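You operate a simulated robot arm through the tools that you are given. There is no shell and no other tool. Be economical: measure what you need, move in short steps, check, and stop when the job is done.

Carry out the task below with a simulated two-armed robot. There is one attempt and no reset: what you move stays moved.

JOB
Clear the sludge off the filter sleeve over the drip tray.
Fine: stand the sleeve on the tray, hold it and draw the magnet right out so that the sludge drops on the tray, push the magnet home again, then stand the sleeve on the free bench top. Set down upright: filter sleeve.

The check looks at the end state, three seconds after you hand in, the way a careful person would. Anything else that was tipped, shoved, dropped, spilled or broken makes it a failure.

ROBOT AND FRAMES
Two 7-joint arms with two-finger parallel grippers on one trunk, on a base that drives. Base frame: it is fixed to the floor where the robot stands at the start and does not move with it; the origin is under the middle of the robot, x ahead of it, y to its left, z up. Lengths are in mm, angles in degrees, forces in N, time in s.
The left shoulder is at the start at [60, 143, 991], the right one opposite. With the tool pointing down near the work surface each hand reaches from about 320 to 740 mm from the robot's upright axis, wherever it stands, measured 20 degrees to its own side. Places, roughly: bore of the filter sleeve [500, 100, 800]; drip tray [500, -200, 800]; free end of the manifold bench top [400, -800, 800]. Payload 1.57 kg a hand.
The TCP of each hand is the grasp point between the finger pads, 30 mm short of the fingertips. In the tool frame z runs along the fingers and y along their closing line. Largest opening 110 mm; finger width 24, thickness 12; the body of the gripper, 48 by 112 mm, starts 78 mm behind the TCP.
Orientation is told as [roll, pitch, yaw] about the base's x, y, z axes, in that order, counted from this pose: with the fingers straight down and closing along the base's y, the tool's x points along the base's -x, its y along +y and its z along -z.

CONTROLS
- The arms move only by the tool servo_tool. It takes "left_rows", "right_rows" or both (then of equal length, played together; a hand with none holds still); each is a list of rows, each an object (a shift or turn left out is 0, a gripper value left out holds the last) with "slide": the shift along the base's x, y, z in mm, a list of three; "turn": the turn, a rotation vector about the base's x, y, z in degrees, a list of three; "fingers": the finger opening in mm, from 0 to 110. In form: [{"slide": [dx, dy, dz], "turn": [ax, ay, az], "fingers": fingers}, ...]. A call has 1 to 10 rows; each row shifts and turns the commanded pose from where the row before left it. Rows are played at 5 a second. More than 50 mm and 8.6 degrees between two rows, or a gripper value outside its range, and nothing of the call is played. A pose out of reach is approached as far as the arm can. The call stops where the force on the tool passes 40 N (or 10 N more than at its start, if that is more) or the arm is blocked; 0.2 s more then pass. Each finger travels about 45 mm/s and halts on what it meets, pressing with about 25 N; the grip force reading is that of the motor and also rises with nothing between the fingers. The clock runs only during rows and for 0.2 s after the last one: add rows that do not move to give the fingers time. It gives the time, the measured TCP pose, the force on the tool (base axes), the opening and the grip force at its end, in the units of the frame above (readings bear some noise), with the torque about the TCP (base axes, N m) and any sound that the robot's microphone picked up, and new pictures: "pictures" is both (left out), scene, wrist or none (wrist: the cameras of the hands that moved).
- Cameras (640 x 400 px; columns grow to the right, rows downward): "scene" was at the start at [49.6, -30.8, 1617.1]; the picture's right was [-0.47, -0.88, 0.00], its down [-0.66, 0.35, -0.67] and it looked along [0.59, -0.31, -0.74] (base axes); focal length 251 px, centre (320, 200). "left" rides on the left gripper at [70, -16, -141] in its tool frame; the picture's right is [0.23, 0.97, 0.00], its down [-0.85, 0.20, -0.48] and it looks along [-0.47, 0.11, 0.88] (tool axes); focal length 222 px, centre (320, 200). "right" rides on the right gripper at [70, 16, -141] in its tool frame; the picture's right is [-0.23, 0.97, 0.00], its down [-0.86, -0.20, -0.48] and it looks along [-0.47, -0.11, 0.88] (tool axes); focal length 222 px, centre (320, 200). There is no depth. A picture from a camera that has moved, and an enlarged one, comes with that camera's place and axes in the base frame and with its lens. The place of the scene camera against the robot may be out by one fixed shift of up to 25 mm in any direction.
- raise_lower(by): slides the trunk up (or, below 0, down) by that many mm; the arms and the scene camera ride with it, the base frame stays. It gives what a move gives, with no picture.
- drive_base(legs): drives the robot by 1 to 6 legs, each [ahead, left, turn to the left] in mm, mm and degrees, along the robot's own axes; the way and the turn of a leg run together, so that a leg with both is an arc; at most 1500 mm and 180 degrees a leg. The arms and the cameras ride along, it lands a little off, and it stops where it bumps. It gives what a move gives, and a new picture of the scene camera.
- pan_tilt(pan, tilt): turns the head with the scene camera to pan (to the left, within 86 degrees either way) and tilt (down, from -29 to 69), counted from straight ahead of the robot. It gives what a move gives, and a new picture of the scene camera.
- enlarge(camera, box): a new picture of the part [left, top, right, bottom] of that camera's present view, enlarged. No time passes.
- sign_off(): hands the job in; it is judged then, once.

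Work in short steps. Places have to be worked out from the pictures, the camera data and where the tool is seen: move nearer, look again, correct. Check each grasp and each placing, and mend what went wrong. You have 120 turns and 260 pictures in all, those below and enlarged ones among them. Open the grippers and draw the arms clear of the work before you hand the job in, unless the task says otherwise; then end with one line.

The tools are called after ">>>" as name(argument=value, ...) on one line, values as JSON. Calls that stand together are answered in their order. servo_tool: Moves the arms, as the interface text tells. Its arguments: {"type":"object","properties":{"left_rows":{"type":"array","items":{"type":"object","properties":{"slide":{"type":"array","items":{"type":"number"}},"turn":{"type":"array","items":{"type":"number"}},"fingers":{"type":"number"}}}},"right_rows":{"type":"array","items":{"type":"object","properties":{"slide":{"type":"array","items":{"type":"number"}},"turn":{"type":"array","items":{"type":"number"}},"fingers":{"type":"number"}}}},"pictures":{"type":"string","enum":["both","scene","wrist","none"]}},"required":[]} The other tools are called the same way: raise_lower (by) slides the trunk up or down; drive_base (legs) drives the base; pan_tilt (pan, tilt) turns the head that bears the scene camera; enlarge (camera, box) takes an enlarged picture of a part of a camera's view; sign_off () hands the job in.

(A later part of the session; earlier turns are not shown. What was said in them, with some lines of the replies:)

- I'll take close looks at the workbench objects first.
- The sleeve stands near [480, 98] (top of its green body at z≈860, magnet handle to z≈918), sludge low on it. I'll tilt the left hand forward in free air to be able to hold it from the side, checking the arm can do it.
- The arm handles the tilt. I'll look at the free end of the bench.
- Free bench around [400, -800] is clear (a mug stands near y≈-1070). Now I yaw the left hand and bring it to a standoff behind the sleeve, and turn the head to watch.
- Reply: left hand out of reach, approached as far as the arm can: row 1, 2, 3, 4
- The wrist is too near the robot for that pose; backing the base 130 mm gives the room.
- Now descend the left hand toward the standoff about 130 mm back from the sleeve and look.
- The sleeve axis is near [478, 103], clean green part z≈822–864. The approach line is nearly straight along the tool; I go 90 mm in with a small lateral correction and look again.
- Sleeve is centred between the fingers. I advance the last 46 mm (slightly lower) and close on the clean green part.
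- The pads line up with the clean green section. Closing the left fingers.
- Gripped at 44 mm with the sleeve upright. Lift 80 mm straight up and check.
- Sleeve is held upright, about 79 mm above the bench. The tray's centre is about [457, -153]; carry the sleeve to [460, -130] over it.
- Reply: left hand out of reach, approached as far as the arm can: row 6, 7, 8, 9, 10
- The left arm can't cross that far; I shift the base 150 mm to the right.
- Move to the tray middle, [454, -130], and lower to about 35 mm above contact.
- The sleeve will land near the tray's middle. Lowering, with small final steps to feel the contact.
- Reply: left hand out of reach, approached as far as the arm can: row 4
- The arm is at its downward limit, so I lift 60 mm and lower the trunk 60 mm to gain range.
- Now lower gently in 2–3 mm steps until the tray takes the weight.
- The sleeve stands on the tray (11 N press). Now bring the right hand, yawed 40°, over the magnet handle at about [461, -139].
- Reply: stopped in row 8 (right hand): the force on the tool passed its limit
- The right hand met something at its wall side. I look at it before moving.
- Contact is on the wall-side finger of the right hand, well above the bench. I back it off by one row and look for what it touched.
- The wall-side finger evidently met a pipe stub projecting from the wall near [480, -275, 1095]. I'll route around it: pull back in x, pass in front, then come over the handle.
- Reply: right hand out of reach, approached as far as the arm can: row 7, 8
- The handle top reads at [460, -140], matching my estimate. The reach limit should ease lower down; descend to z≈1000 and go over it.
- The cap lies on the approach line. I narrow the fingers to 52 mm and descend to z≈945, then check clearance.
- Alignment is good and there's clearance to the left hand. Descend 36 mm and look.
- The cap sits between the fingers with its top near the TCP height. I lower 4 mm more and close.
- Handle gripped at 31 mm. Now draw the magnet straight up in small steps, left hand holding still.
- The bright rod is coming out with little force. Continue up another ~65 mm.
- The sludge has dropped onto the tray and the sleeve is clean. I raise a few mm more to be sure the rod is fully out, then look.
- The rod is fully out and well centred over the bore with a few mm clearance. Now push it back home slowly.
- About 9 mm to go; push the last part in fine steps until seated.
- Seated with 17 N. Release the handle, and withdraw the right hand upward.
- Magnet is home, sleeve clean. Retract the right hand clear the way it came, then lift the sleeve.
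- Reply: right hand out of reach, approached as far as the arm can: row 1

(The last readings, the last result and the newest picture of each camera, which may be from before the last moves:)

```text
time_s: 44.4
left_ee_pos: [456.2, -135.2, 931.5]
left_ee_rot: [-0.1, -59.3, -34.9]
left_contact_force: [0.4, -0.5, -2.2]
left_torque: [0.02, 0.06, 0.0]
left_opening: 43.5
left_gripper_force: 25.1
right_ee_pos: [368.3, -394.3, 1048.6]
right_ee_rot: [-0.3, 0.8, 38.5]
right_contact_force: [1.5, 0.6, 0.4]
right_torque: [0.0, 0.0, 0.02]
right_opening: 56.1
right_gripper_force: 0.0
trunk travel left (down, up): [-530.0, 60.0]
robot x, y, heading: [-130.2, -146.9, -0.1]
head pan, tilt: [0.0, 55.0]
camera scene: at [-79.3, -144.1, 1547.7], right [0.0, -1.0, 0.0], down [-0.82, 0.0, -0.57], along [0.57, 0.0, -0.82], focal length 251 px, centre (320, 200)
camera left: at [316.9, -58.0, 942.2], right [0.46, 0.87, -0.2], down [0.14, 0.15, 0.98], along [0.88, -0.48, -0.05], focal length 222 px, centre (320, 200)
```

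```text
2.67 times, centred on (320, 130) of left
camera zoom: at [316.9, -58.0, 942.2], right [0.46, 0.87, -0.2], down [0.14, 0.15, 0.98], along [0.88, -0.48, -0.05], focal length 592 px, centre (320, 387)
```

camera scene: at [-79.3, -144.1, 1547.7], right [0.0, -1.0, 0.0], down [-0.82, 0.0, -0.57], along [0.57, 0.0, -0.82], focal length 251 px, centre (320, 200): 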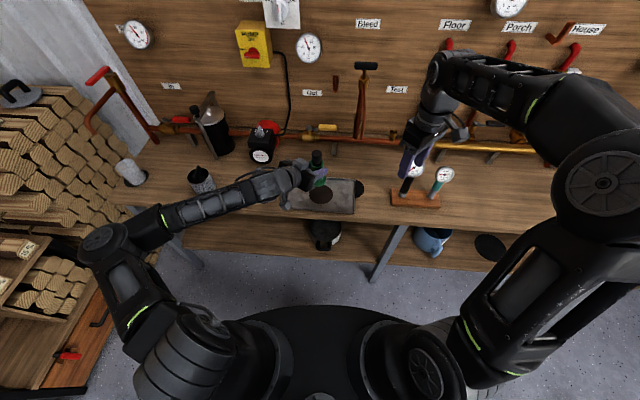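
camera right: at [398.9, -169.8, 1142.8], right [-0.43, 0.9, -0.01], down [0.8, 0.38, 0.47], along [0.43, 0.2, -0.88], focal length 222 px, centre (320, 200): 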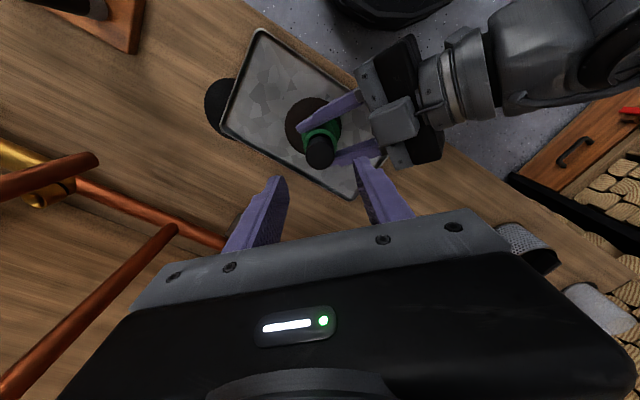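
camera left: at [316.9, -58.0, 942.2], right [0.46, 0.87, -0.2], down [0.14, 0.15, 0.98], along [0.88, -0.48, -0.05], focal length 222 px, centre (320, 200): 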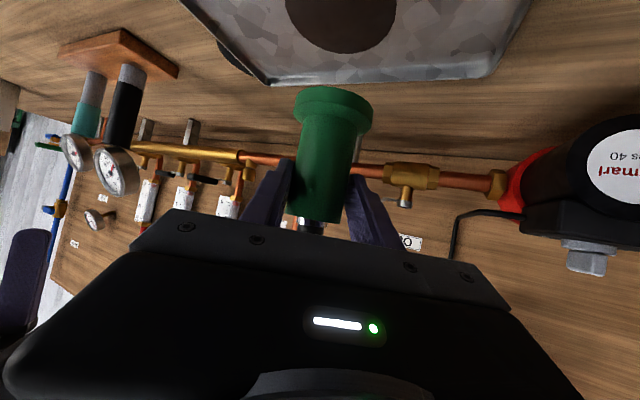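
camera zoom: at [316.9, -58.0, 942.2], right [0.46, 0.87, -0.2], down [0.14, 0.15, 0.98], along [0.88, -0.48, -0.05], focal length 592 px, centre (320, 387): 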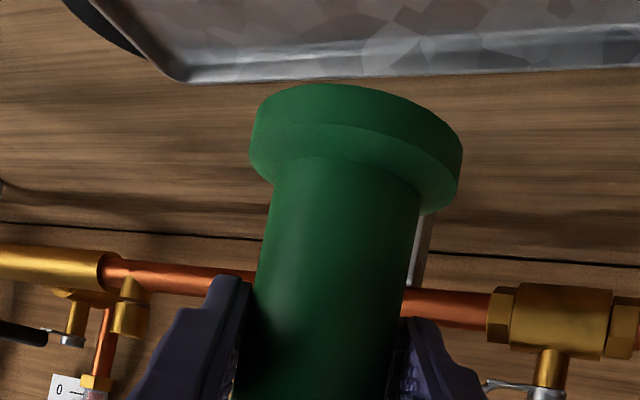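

Sleeve is lifted clean and the sludge stays on the tray. Back the base off so the arms clear the bench, then drive right toward the free end.

>>> drive_base(legs=[[-270, 0, 0], [0, -660, 0]])

```text
time_s: 49.6
left_ee_pos: [179.6, -802.9, 930.2]
left_ee_rot: [-0.1, -59.3, -35.1]
left_contact_force: [-0.7, 0.1, -3.4]
left_torque: [0.02, 0.02, 0.03]
left_opening: 43.6
left_gripper_force: 24.8
right_ee_pos: [88.0, -1061.4, 1048.2]
right_ee_rot: [-0.3, 0.6, 38.2]
right_contact_force: [0.0, -1.0, -0.1]
right_torque: [0.02, -0.02, 0.01]
right_opening: 55.8
right_gripper_force: 0.1
trunk travel left (down, up): [-530.0, 60.0]
robot x, y, heading: [-409.7, -814.4, -0.2]
head pan, tilt: [0.0, 55.0]
camera scene: at [-355.9, -809.7, 1547.7], right [0.0, -1.0, 0.0], down [-0.82, 0.0, -0.57], along [0.57, 0.0, -0.82], focal length 251 px, centre (320, 200)
```

scene: 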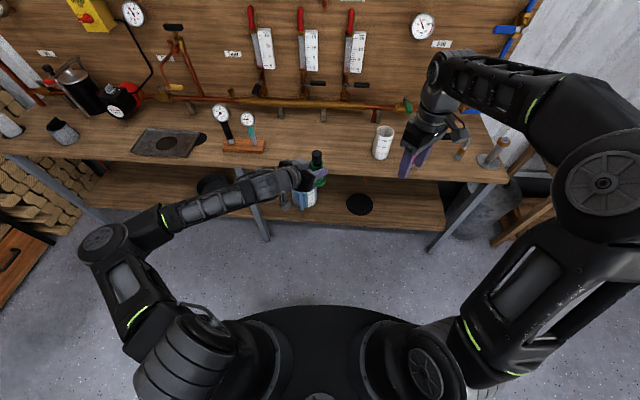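

The bench around [400, -800] is clear between the gauges and the mug. Drive ahead to bring the sleeve over it.

>>> drive_base(legs=[[215, 0, 0]])

>>> enlarge(camera="left", box=[0, 0, 640, 400])

>>> enlarge(camera="scene", box=[200, 100, 440, 250])

```text
time_s: 51.3
left_ee_pos: [395.1, -801.6, 929.6]
left_ee_rot: [-0.1, -59.2, -34.9]
left_contact_force: [-0.3, -0.3, -2.6]
left_torque: [0.02, 0.0, 0.01]
left_opening: 43.5
left_gripper_force: 24.8
right_ee_pos: [306.7, -1060.0, 1047.7]
right_ee_rot: [-0.3, 0.7, 38.5]
right_contact_force: [-0.1, -0.2, 0.2]
right_torque: [0.02, 0.0, 0.01]
right_opening: 56.1
right_gripper_force: 0.0
trunk travel left (down, up): [-530.0, 60.0]
robot x, y, heading: [-192.3, -814.3, 0.0]
head pan, tilt: [0.0, 55.0]
camera scene: at [-139.3, -809.6, 1547.6], right [0.0, -1.0, 0.0], down [-0.82, 0.0, -0.57], along [0.57, 0.0, -0.82], focal length 251 px, centre (320, 200)
```

scene: 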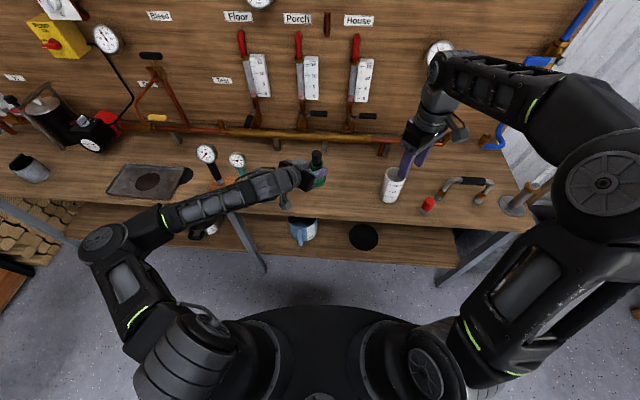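

```text
1.00 times, centred on (320, 200) of left
camera zoom: at [256.5, -723.8, 941.5], right [0.46, 0.86, -0.2], down [0.14, 0.15, 0.98], along [0.88, -0.48, -0.05], focal length 222 px, centre (320, 200)
```

zoom: 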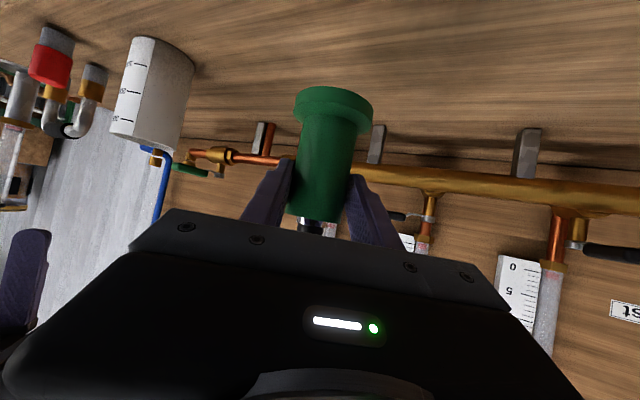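

```text
2.67 times, centred on (320, 175) of scene
camera zoom: at [-139.3, -809.6, 1547.6], right [0.0, -1.0, 0.0], down [-0.82, 0.0, -0.57], along [0.57, 0.0, -0.82], focal length 668 px, centre (320, 267)
```

zoom: 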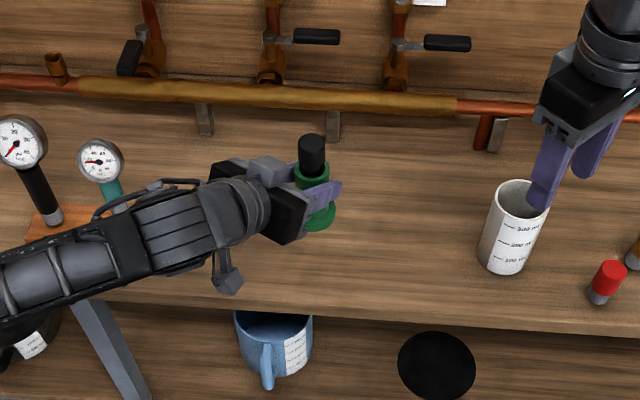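

The spot below is clear and well in from the edge. Lower 70 mm, then feel for the bench.

>>> servo_tool(left_rows=[{"slide": [0, 0, -20]}, {"slide": [0, 0, -20]}, {"slide": [0, 0, -20]}, {"slide": [0, 0, -12]}, {"slide": [0, 0, -4]}, {}], pictures="both")

>>> enlarge(camera="left", box=[200, 55, 440, 205])

```text
time_s: 52.7
left_ee_pos: [394.8, -800.7, 853.7]
left_ee_rot: [-0.1, -59.3, -34.9]
left_contact_force: [-0.8, 0.6, -2.7]
left_torque: [0.05, -0.01, -0.02]
left_opening: 43.3
left_gripper_force: 24.6
right_ee_pos: [305.7, -1061.1, 1047.4]
right_ee_rot: [-0.3, 0.7, 38.4]
right_contact_force: [-0.6, -0.1, 0.8]
right_torque: [-0.02, 0.0, -0.01]
right_opening: 56.0
right_gripper_force: 0.1
trunk travel left (down, up): [-530.0, 60.0]
robot x, y, heading: [-193.7, -817.0, 0.1]
head pan, tilt: [0.0, 55.0]
camera scene: at [-140.7, -809.6, 1547.7], right [0.0, -1.0, 0.0], down [-0.82, 0.0, -0.57], along [0.57, 0.0, -0.82], focal length 251 px, centre (320, 200)
camera left: at [255.5, -724.0, 865.7], right [0.46, 0.86, -0.2], down [0.14, 0.15, 0.98], along [0.88, -0.48, -0.05], focal length 222 px, centre (320, 200)
```

scene: 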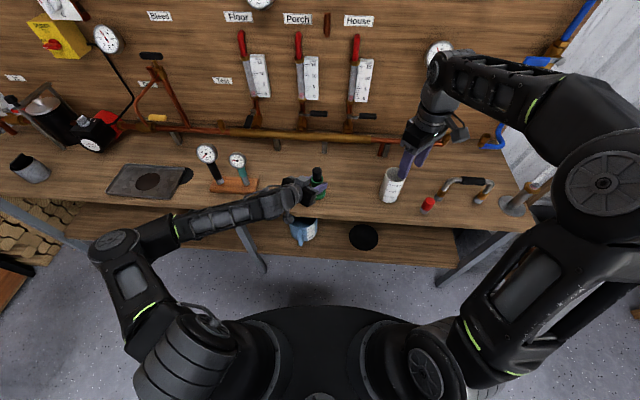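
left: 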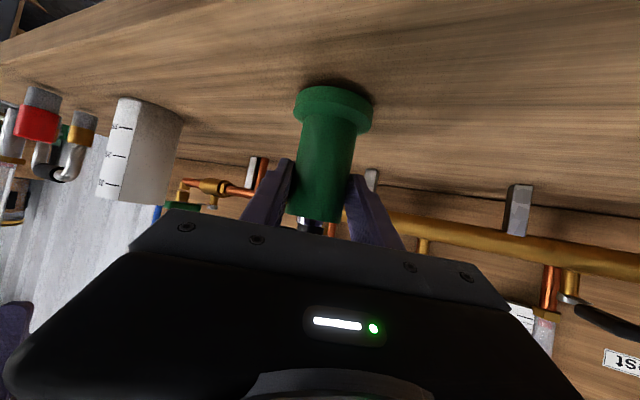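

```text
2.67 times, centred on (320, 130) of left
camera zoom: at [255.5, -724.0, 865.7], right [0.46, 0.86, -0.2], down [0.14, 0.15, 0.98], along [0.88, -0.48, -0.05], focal length 592 px, centre (320, 387)
```

zoom: 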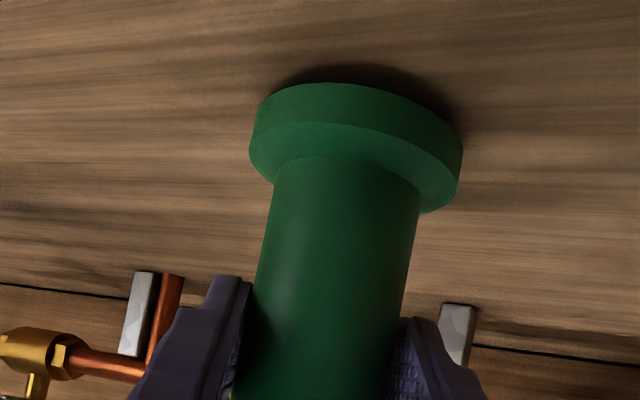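

A few millimetres above the bench; fine steps down.

>>> servo_tool(left_rows=[{"slide": [0, 0, -3]}, {"slide": [0, 0, -2]}, {"slide": [0, 0, -1]}, {}], pictures="none")

>>> enlarge(camera="left", box=[200, 55, 440, 205])

```text
time_s: 53.7
left_ee_pos: [393.3, -800.1, 848.2]
left_ee_rot: [-0.2, -59.2, -34.8]
left_contact_force: [-0.3, 0.1, -3.2]
left_torque: [0.02, 0.03, -0.02]
left_opening: 43.5
left_gripper_force: 25.0
right_ee_pos: [306.1, -1060.0, 1049.0]
right_ee_rot: [-0.2, 0.6, 38.5]
right_contact_force: [-0.6, -0.6, 1.3]
right_torque: [0.02, 0.01, -0.02]
right_opening: 56.1
right_gripper_force: 0.0
trunk travel left (down, up): [-530.0, 60.0]
robot x, y, heading: [-190.5, -814.1, 0.1]
head pan, tilt: [0.0, 55.0]
```

```text
2.67 times, centred on (320, 130) of left
camera zoom: at [255.5, -723.8, 859.9], right [0.46, 0.86, -0.2], down [0.14, 0.15, 0.98], along [0.88, -0.48, -0.05], focal length 592 px, centre (320, 387)
```

zoom: 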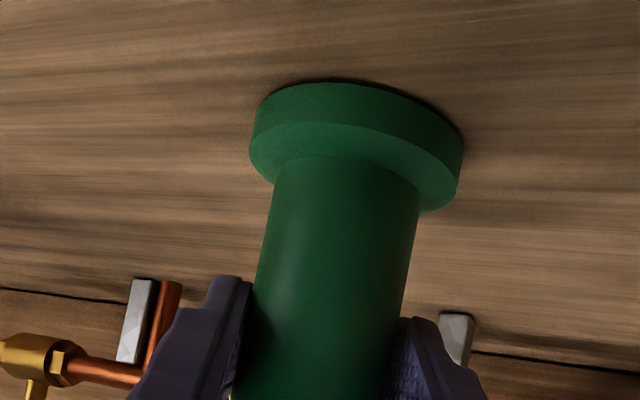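

Not quite down yet; continue in 1 mm steps.

>>> servo_tool(left_rows=[{"slide": [0, 0, -1]}, {"slide": [0, 0, -1]}, {"slide": [0, 0, -1]}, {}], pictures="none")

```text
time_s: 54.7
left_ee_pos: [395.8, -800.4, 846.0]
left_ee_rot: [0.1, -59.4, -35.0]
left_contact_force: [1.0, 0.0, 4.8]
left_torque: [0.13, 0.01, 0.02]
left_opening: 43.4
left_gripper_force: 25.1
right_ee_pos: [305.7, -1059.0, 1048.6]
right_ee_rot: [-0.4, 0.7, 38.5]
right_contact_force: [-0.3, 0.8, 0.3]
right_torque: [-0.01, -0.01, 0.0]
right_opening: 55.8
right_gripper_force: 0.1
trunk travel left (down, up): [-530.0, 60.0]
robot x, y, heading: [-193.9, -817.1, -0.3]
head pan, tilt: [0.0, 55.0]
```

Contact felt (about 8 N). Open the left fingers and check that the sleeve stands.

>>> servo_tool(left_rows=[{"fingers": 50}, {"fingers": 70}, {"fingers": 90}, {"fingers": 100}, {}], pictures="wrist")

>>> enlarge(camera="scene", box=[260, 140, 380, 220])

```text
time_s: 55.9
left_ee_pos: [395.0, -800.8, 845.1]
left_ee_rot: [0.0, -59.3, -34.9]
left_contact_force: [0.4, -0.4, -0.5]
left_torque: [0.0, 0.01, -0.02]
left_opening: 100.0
left_gripper_force: 0.0
right_ee_pos: [306.4, -1059.6, 1048.3]
right_ee_rot: [-0.3, 0.7, 38.4]
right_contact_force: [-0.7, -0.3, 0.2]
right_torque: [-0.02, 0.01, -0.01]
right_opening: 56.1
right_gripper_force: 0.1
trunk travel left (down, up): [-530.0, 60.0]
robot x, y, heading: [-192.2, -817.5, 0.0]
head pan, tilt: [0.0, 55.0]
camera left: at [255.7, -723.6, 857.0], right [0.46, 0.86, -0.2], down [0.14, 0.15, 0.98], along [0.88, -0.48, -0.05], focal length 222 px, centre (320, 200)
```

left: 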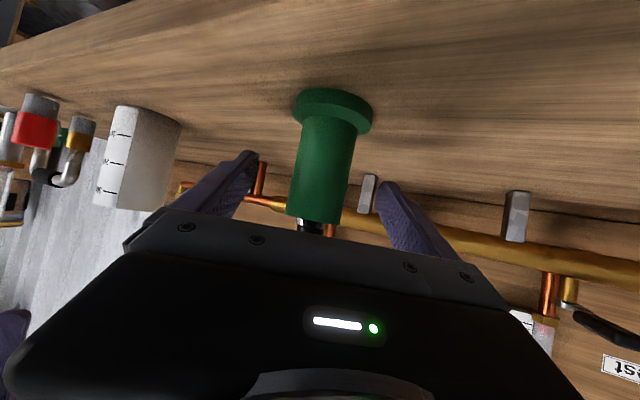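

```text
5.00 times, centred on (320, 180) of scene
camera zoom: at [-140.9, -809.6, 1547.7], right [0.0, -1.0, 0.0], down [-0.82, 0.0, -0.57], along [0.57, 0.0, -0.82], focal length 1253 px, centre (320, 300)
```

zoom: 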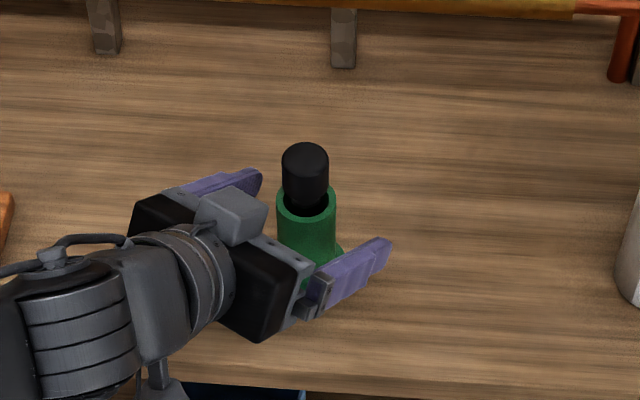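

It stands upright and free. Withdraw the left hand along its approach line.

>>> servo_tool(left_rows=[{"slide": [-14, 10, 10]}, {"slide": [-17, 12, 12]}, {"slide": [-17, 12, 12]}, {"slide": [-17, 12, 12]}, {"slide": [-14, 10, 10]}], pictures="wrist")

```text
time_s: 57.1
left_ee_pos: [314.2, -744.8, 900.9]
left_ee_rot: [-0.1, -59.3, -34.9]
left_contact_force: [0.0, 0.1, 0.6]
left_torque: [0.0, 0.0, 0.02]
left_opening: 100.0
left_gripper_force: 0.1
right_ee_pos: [304.5, -1059.2, 1049.0]
right_ee_rot: [-0.3, 0.7, 38.4]
right_contact_force: [0.1, 0.6, -0.6]
right_torque: [0.0, 0.02, 0.0]
right_opening: 55.9
right_gripper_force: 0.1
trunk travel left (down, up): [-530.0, 60.0]
robot x, y, heading: [-193.2, -813.8, -0.2]
head pan, tilt: [0.0, 55.0]
camera left: at [175.8, -667.6, 912.7], right [0.46, 0.86, -0.2], down [0.14, 0.15, 0.98], along [0.88, -0.48, -0.05], focal length 222 px, centre (320, 200)
```

left: 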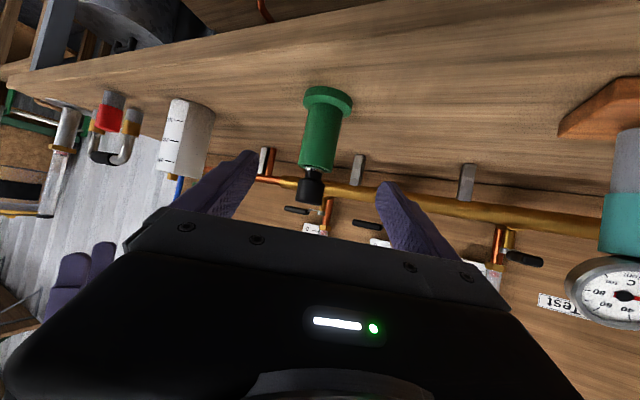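

Clear of the sleeve, which stands upright with the magnet home. I drive straight back so both arms leave the bench and take a last look.

>>> drive_base(legs=[[-220, 0, 0]])

>>> enlarge(camera="scene", box=[100, 80, 420, 220])

>>> enlarge(camera="left", box=[220, 60, 420, 220])

```text
time_s: 58.7
left_ee_pos: [97.3, -743.2, 901.9]
left_ee_rot: [0.0, -59.3, -34.7]
left_contact_force: [0.1, 0.1, 0.8]
left_torque: [0.02, 0.02, 0.04]
left_opening: 100.0
left_gripper_force: 0.0
right_ee_pos: [89.2, -1057.8, 1048.9]
right_ee_rot: [-0.3, 0.6, 38.7]
right_contact_force: [0.0, -0.3, 0.5]
right_torque: [0.02, -0.04, 0.0]
right_opening: 55.9
right_gripper_force: 0.1
trunk travel left (down, up): [-530.0, 60.0]
robot x, y, heading: [-411.1, -812.5, 0.3]
head pan, tilt: [0.0, 55.0]
camera scene: at [-359.1, -809.5, 1547.8], right [0.0, -1.0, 0.0], down [-0.82, 0.0, -0.57], along [0.57, 0.0, -0.82], focal length 251 px, centre (320, 200)
```

scene: 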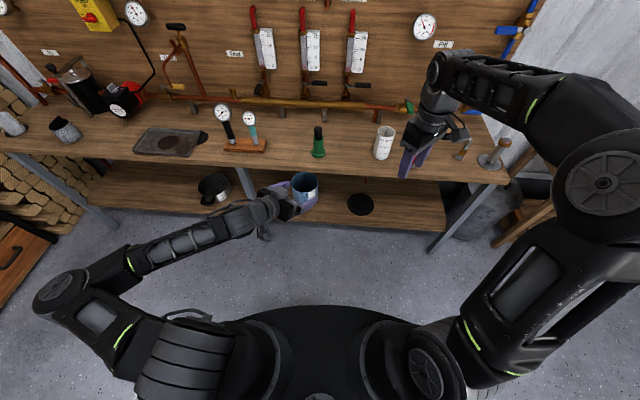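

```text
2.00 times, centred on (260, 150) of scene
camera zoom: at [-359.1, -809.5, 1547.8], right [0.0, -1.0, 0.0], down [-0.82, 0.0, -0.57], along [0.57, 0.0, -0.82], focal length 501 px, centre (440, 300)
```

zoom: 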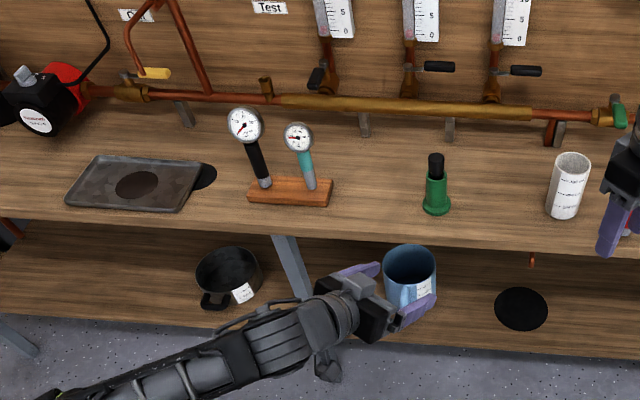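

```text
2.50 times, centred on (320, 140) of left
camera zoom: at [-41.8, -666.5, 912.9], right [0.46, 0.87, -0.2], down [0.13, 0.15, 0.98], along [0.88, -0.48, -0.05], focal length 555 px, centre (320, 350)
```

zoom: 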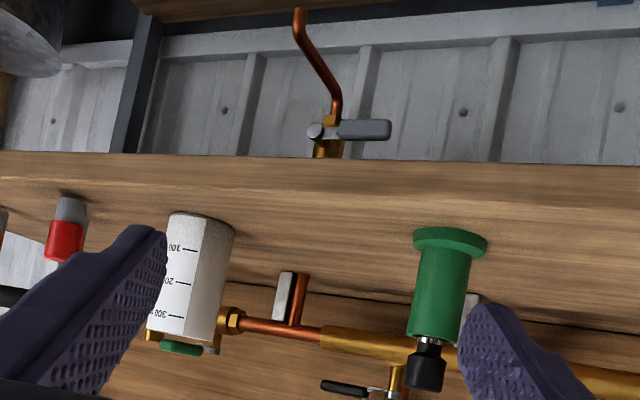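

The sleeve stands clean and upright on the free bench with the magnet home. The sludge lies on the tray, nothing else looks disturbed, and the arms are clear with the grippers open.

>>> sign_off()

```text
The job is handed in.
```

The filter sleeve stands upright and clean on the free bench top near [400, -800], with its magnet pushed home and the sludge left on the drip tray. On the way in, the right hand bumped a pipe stub projecting from the wall and stopped on the force limit. The stub looks unmoved in the later pictures.
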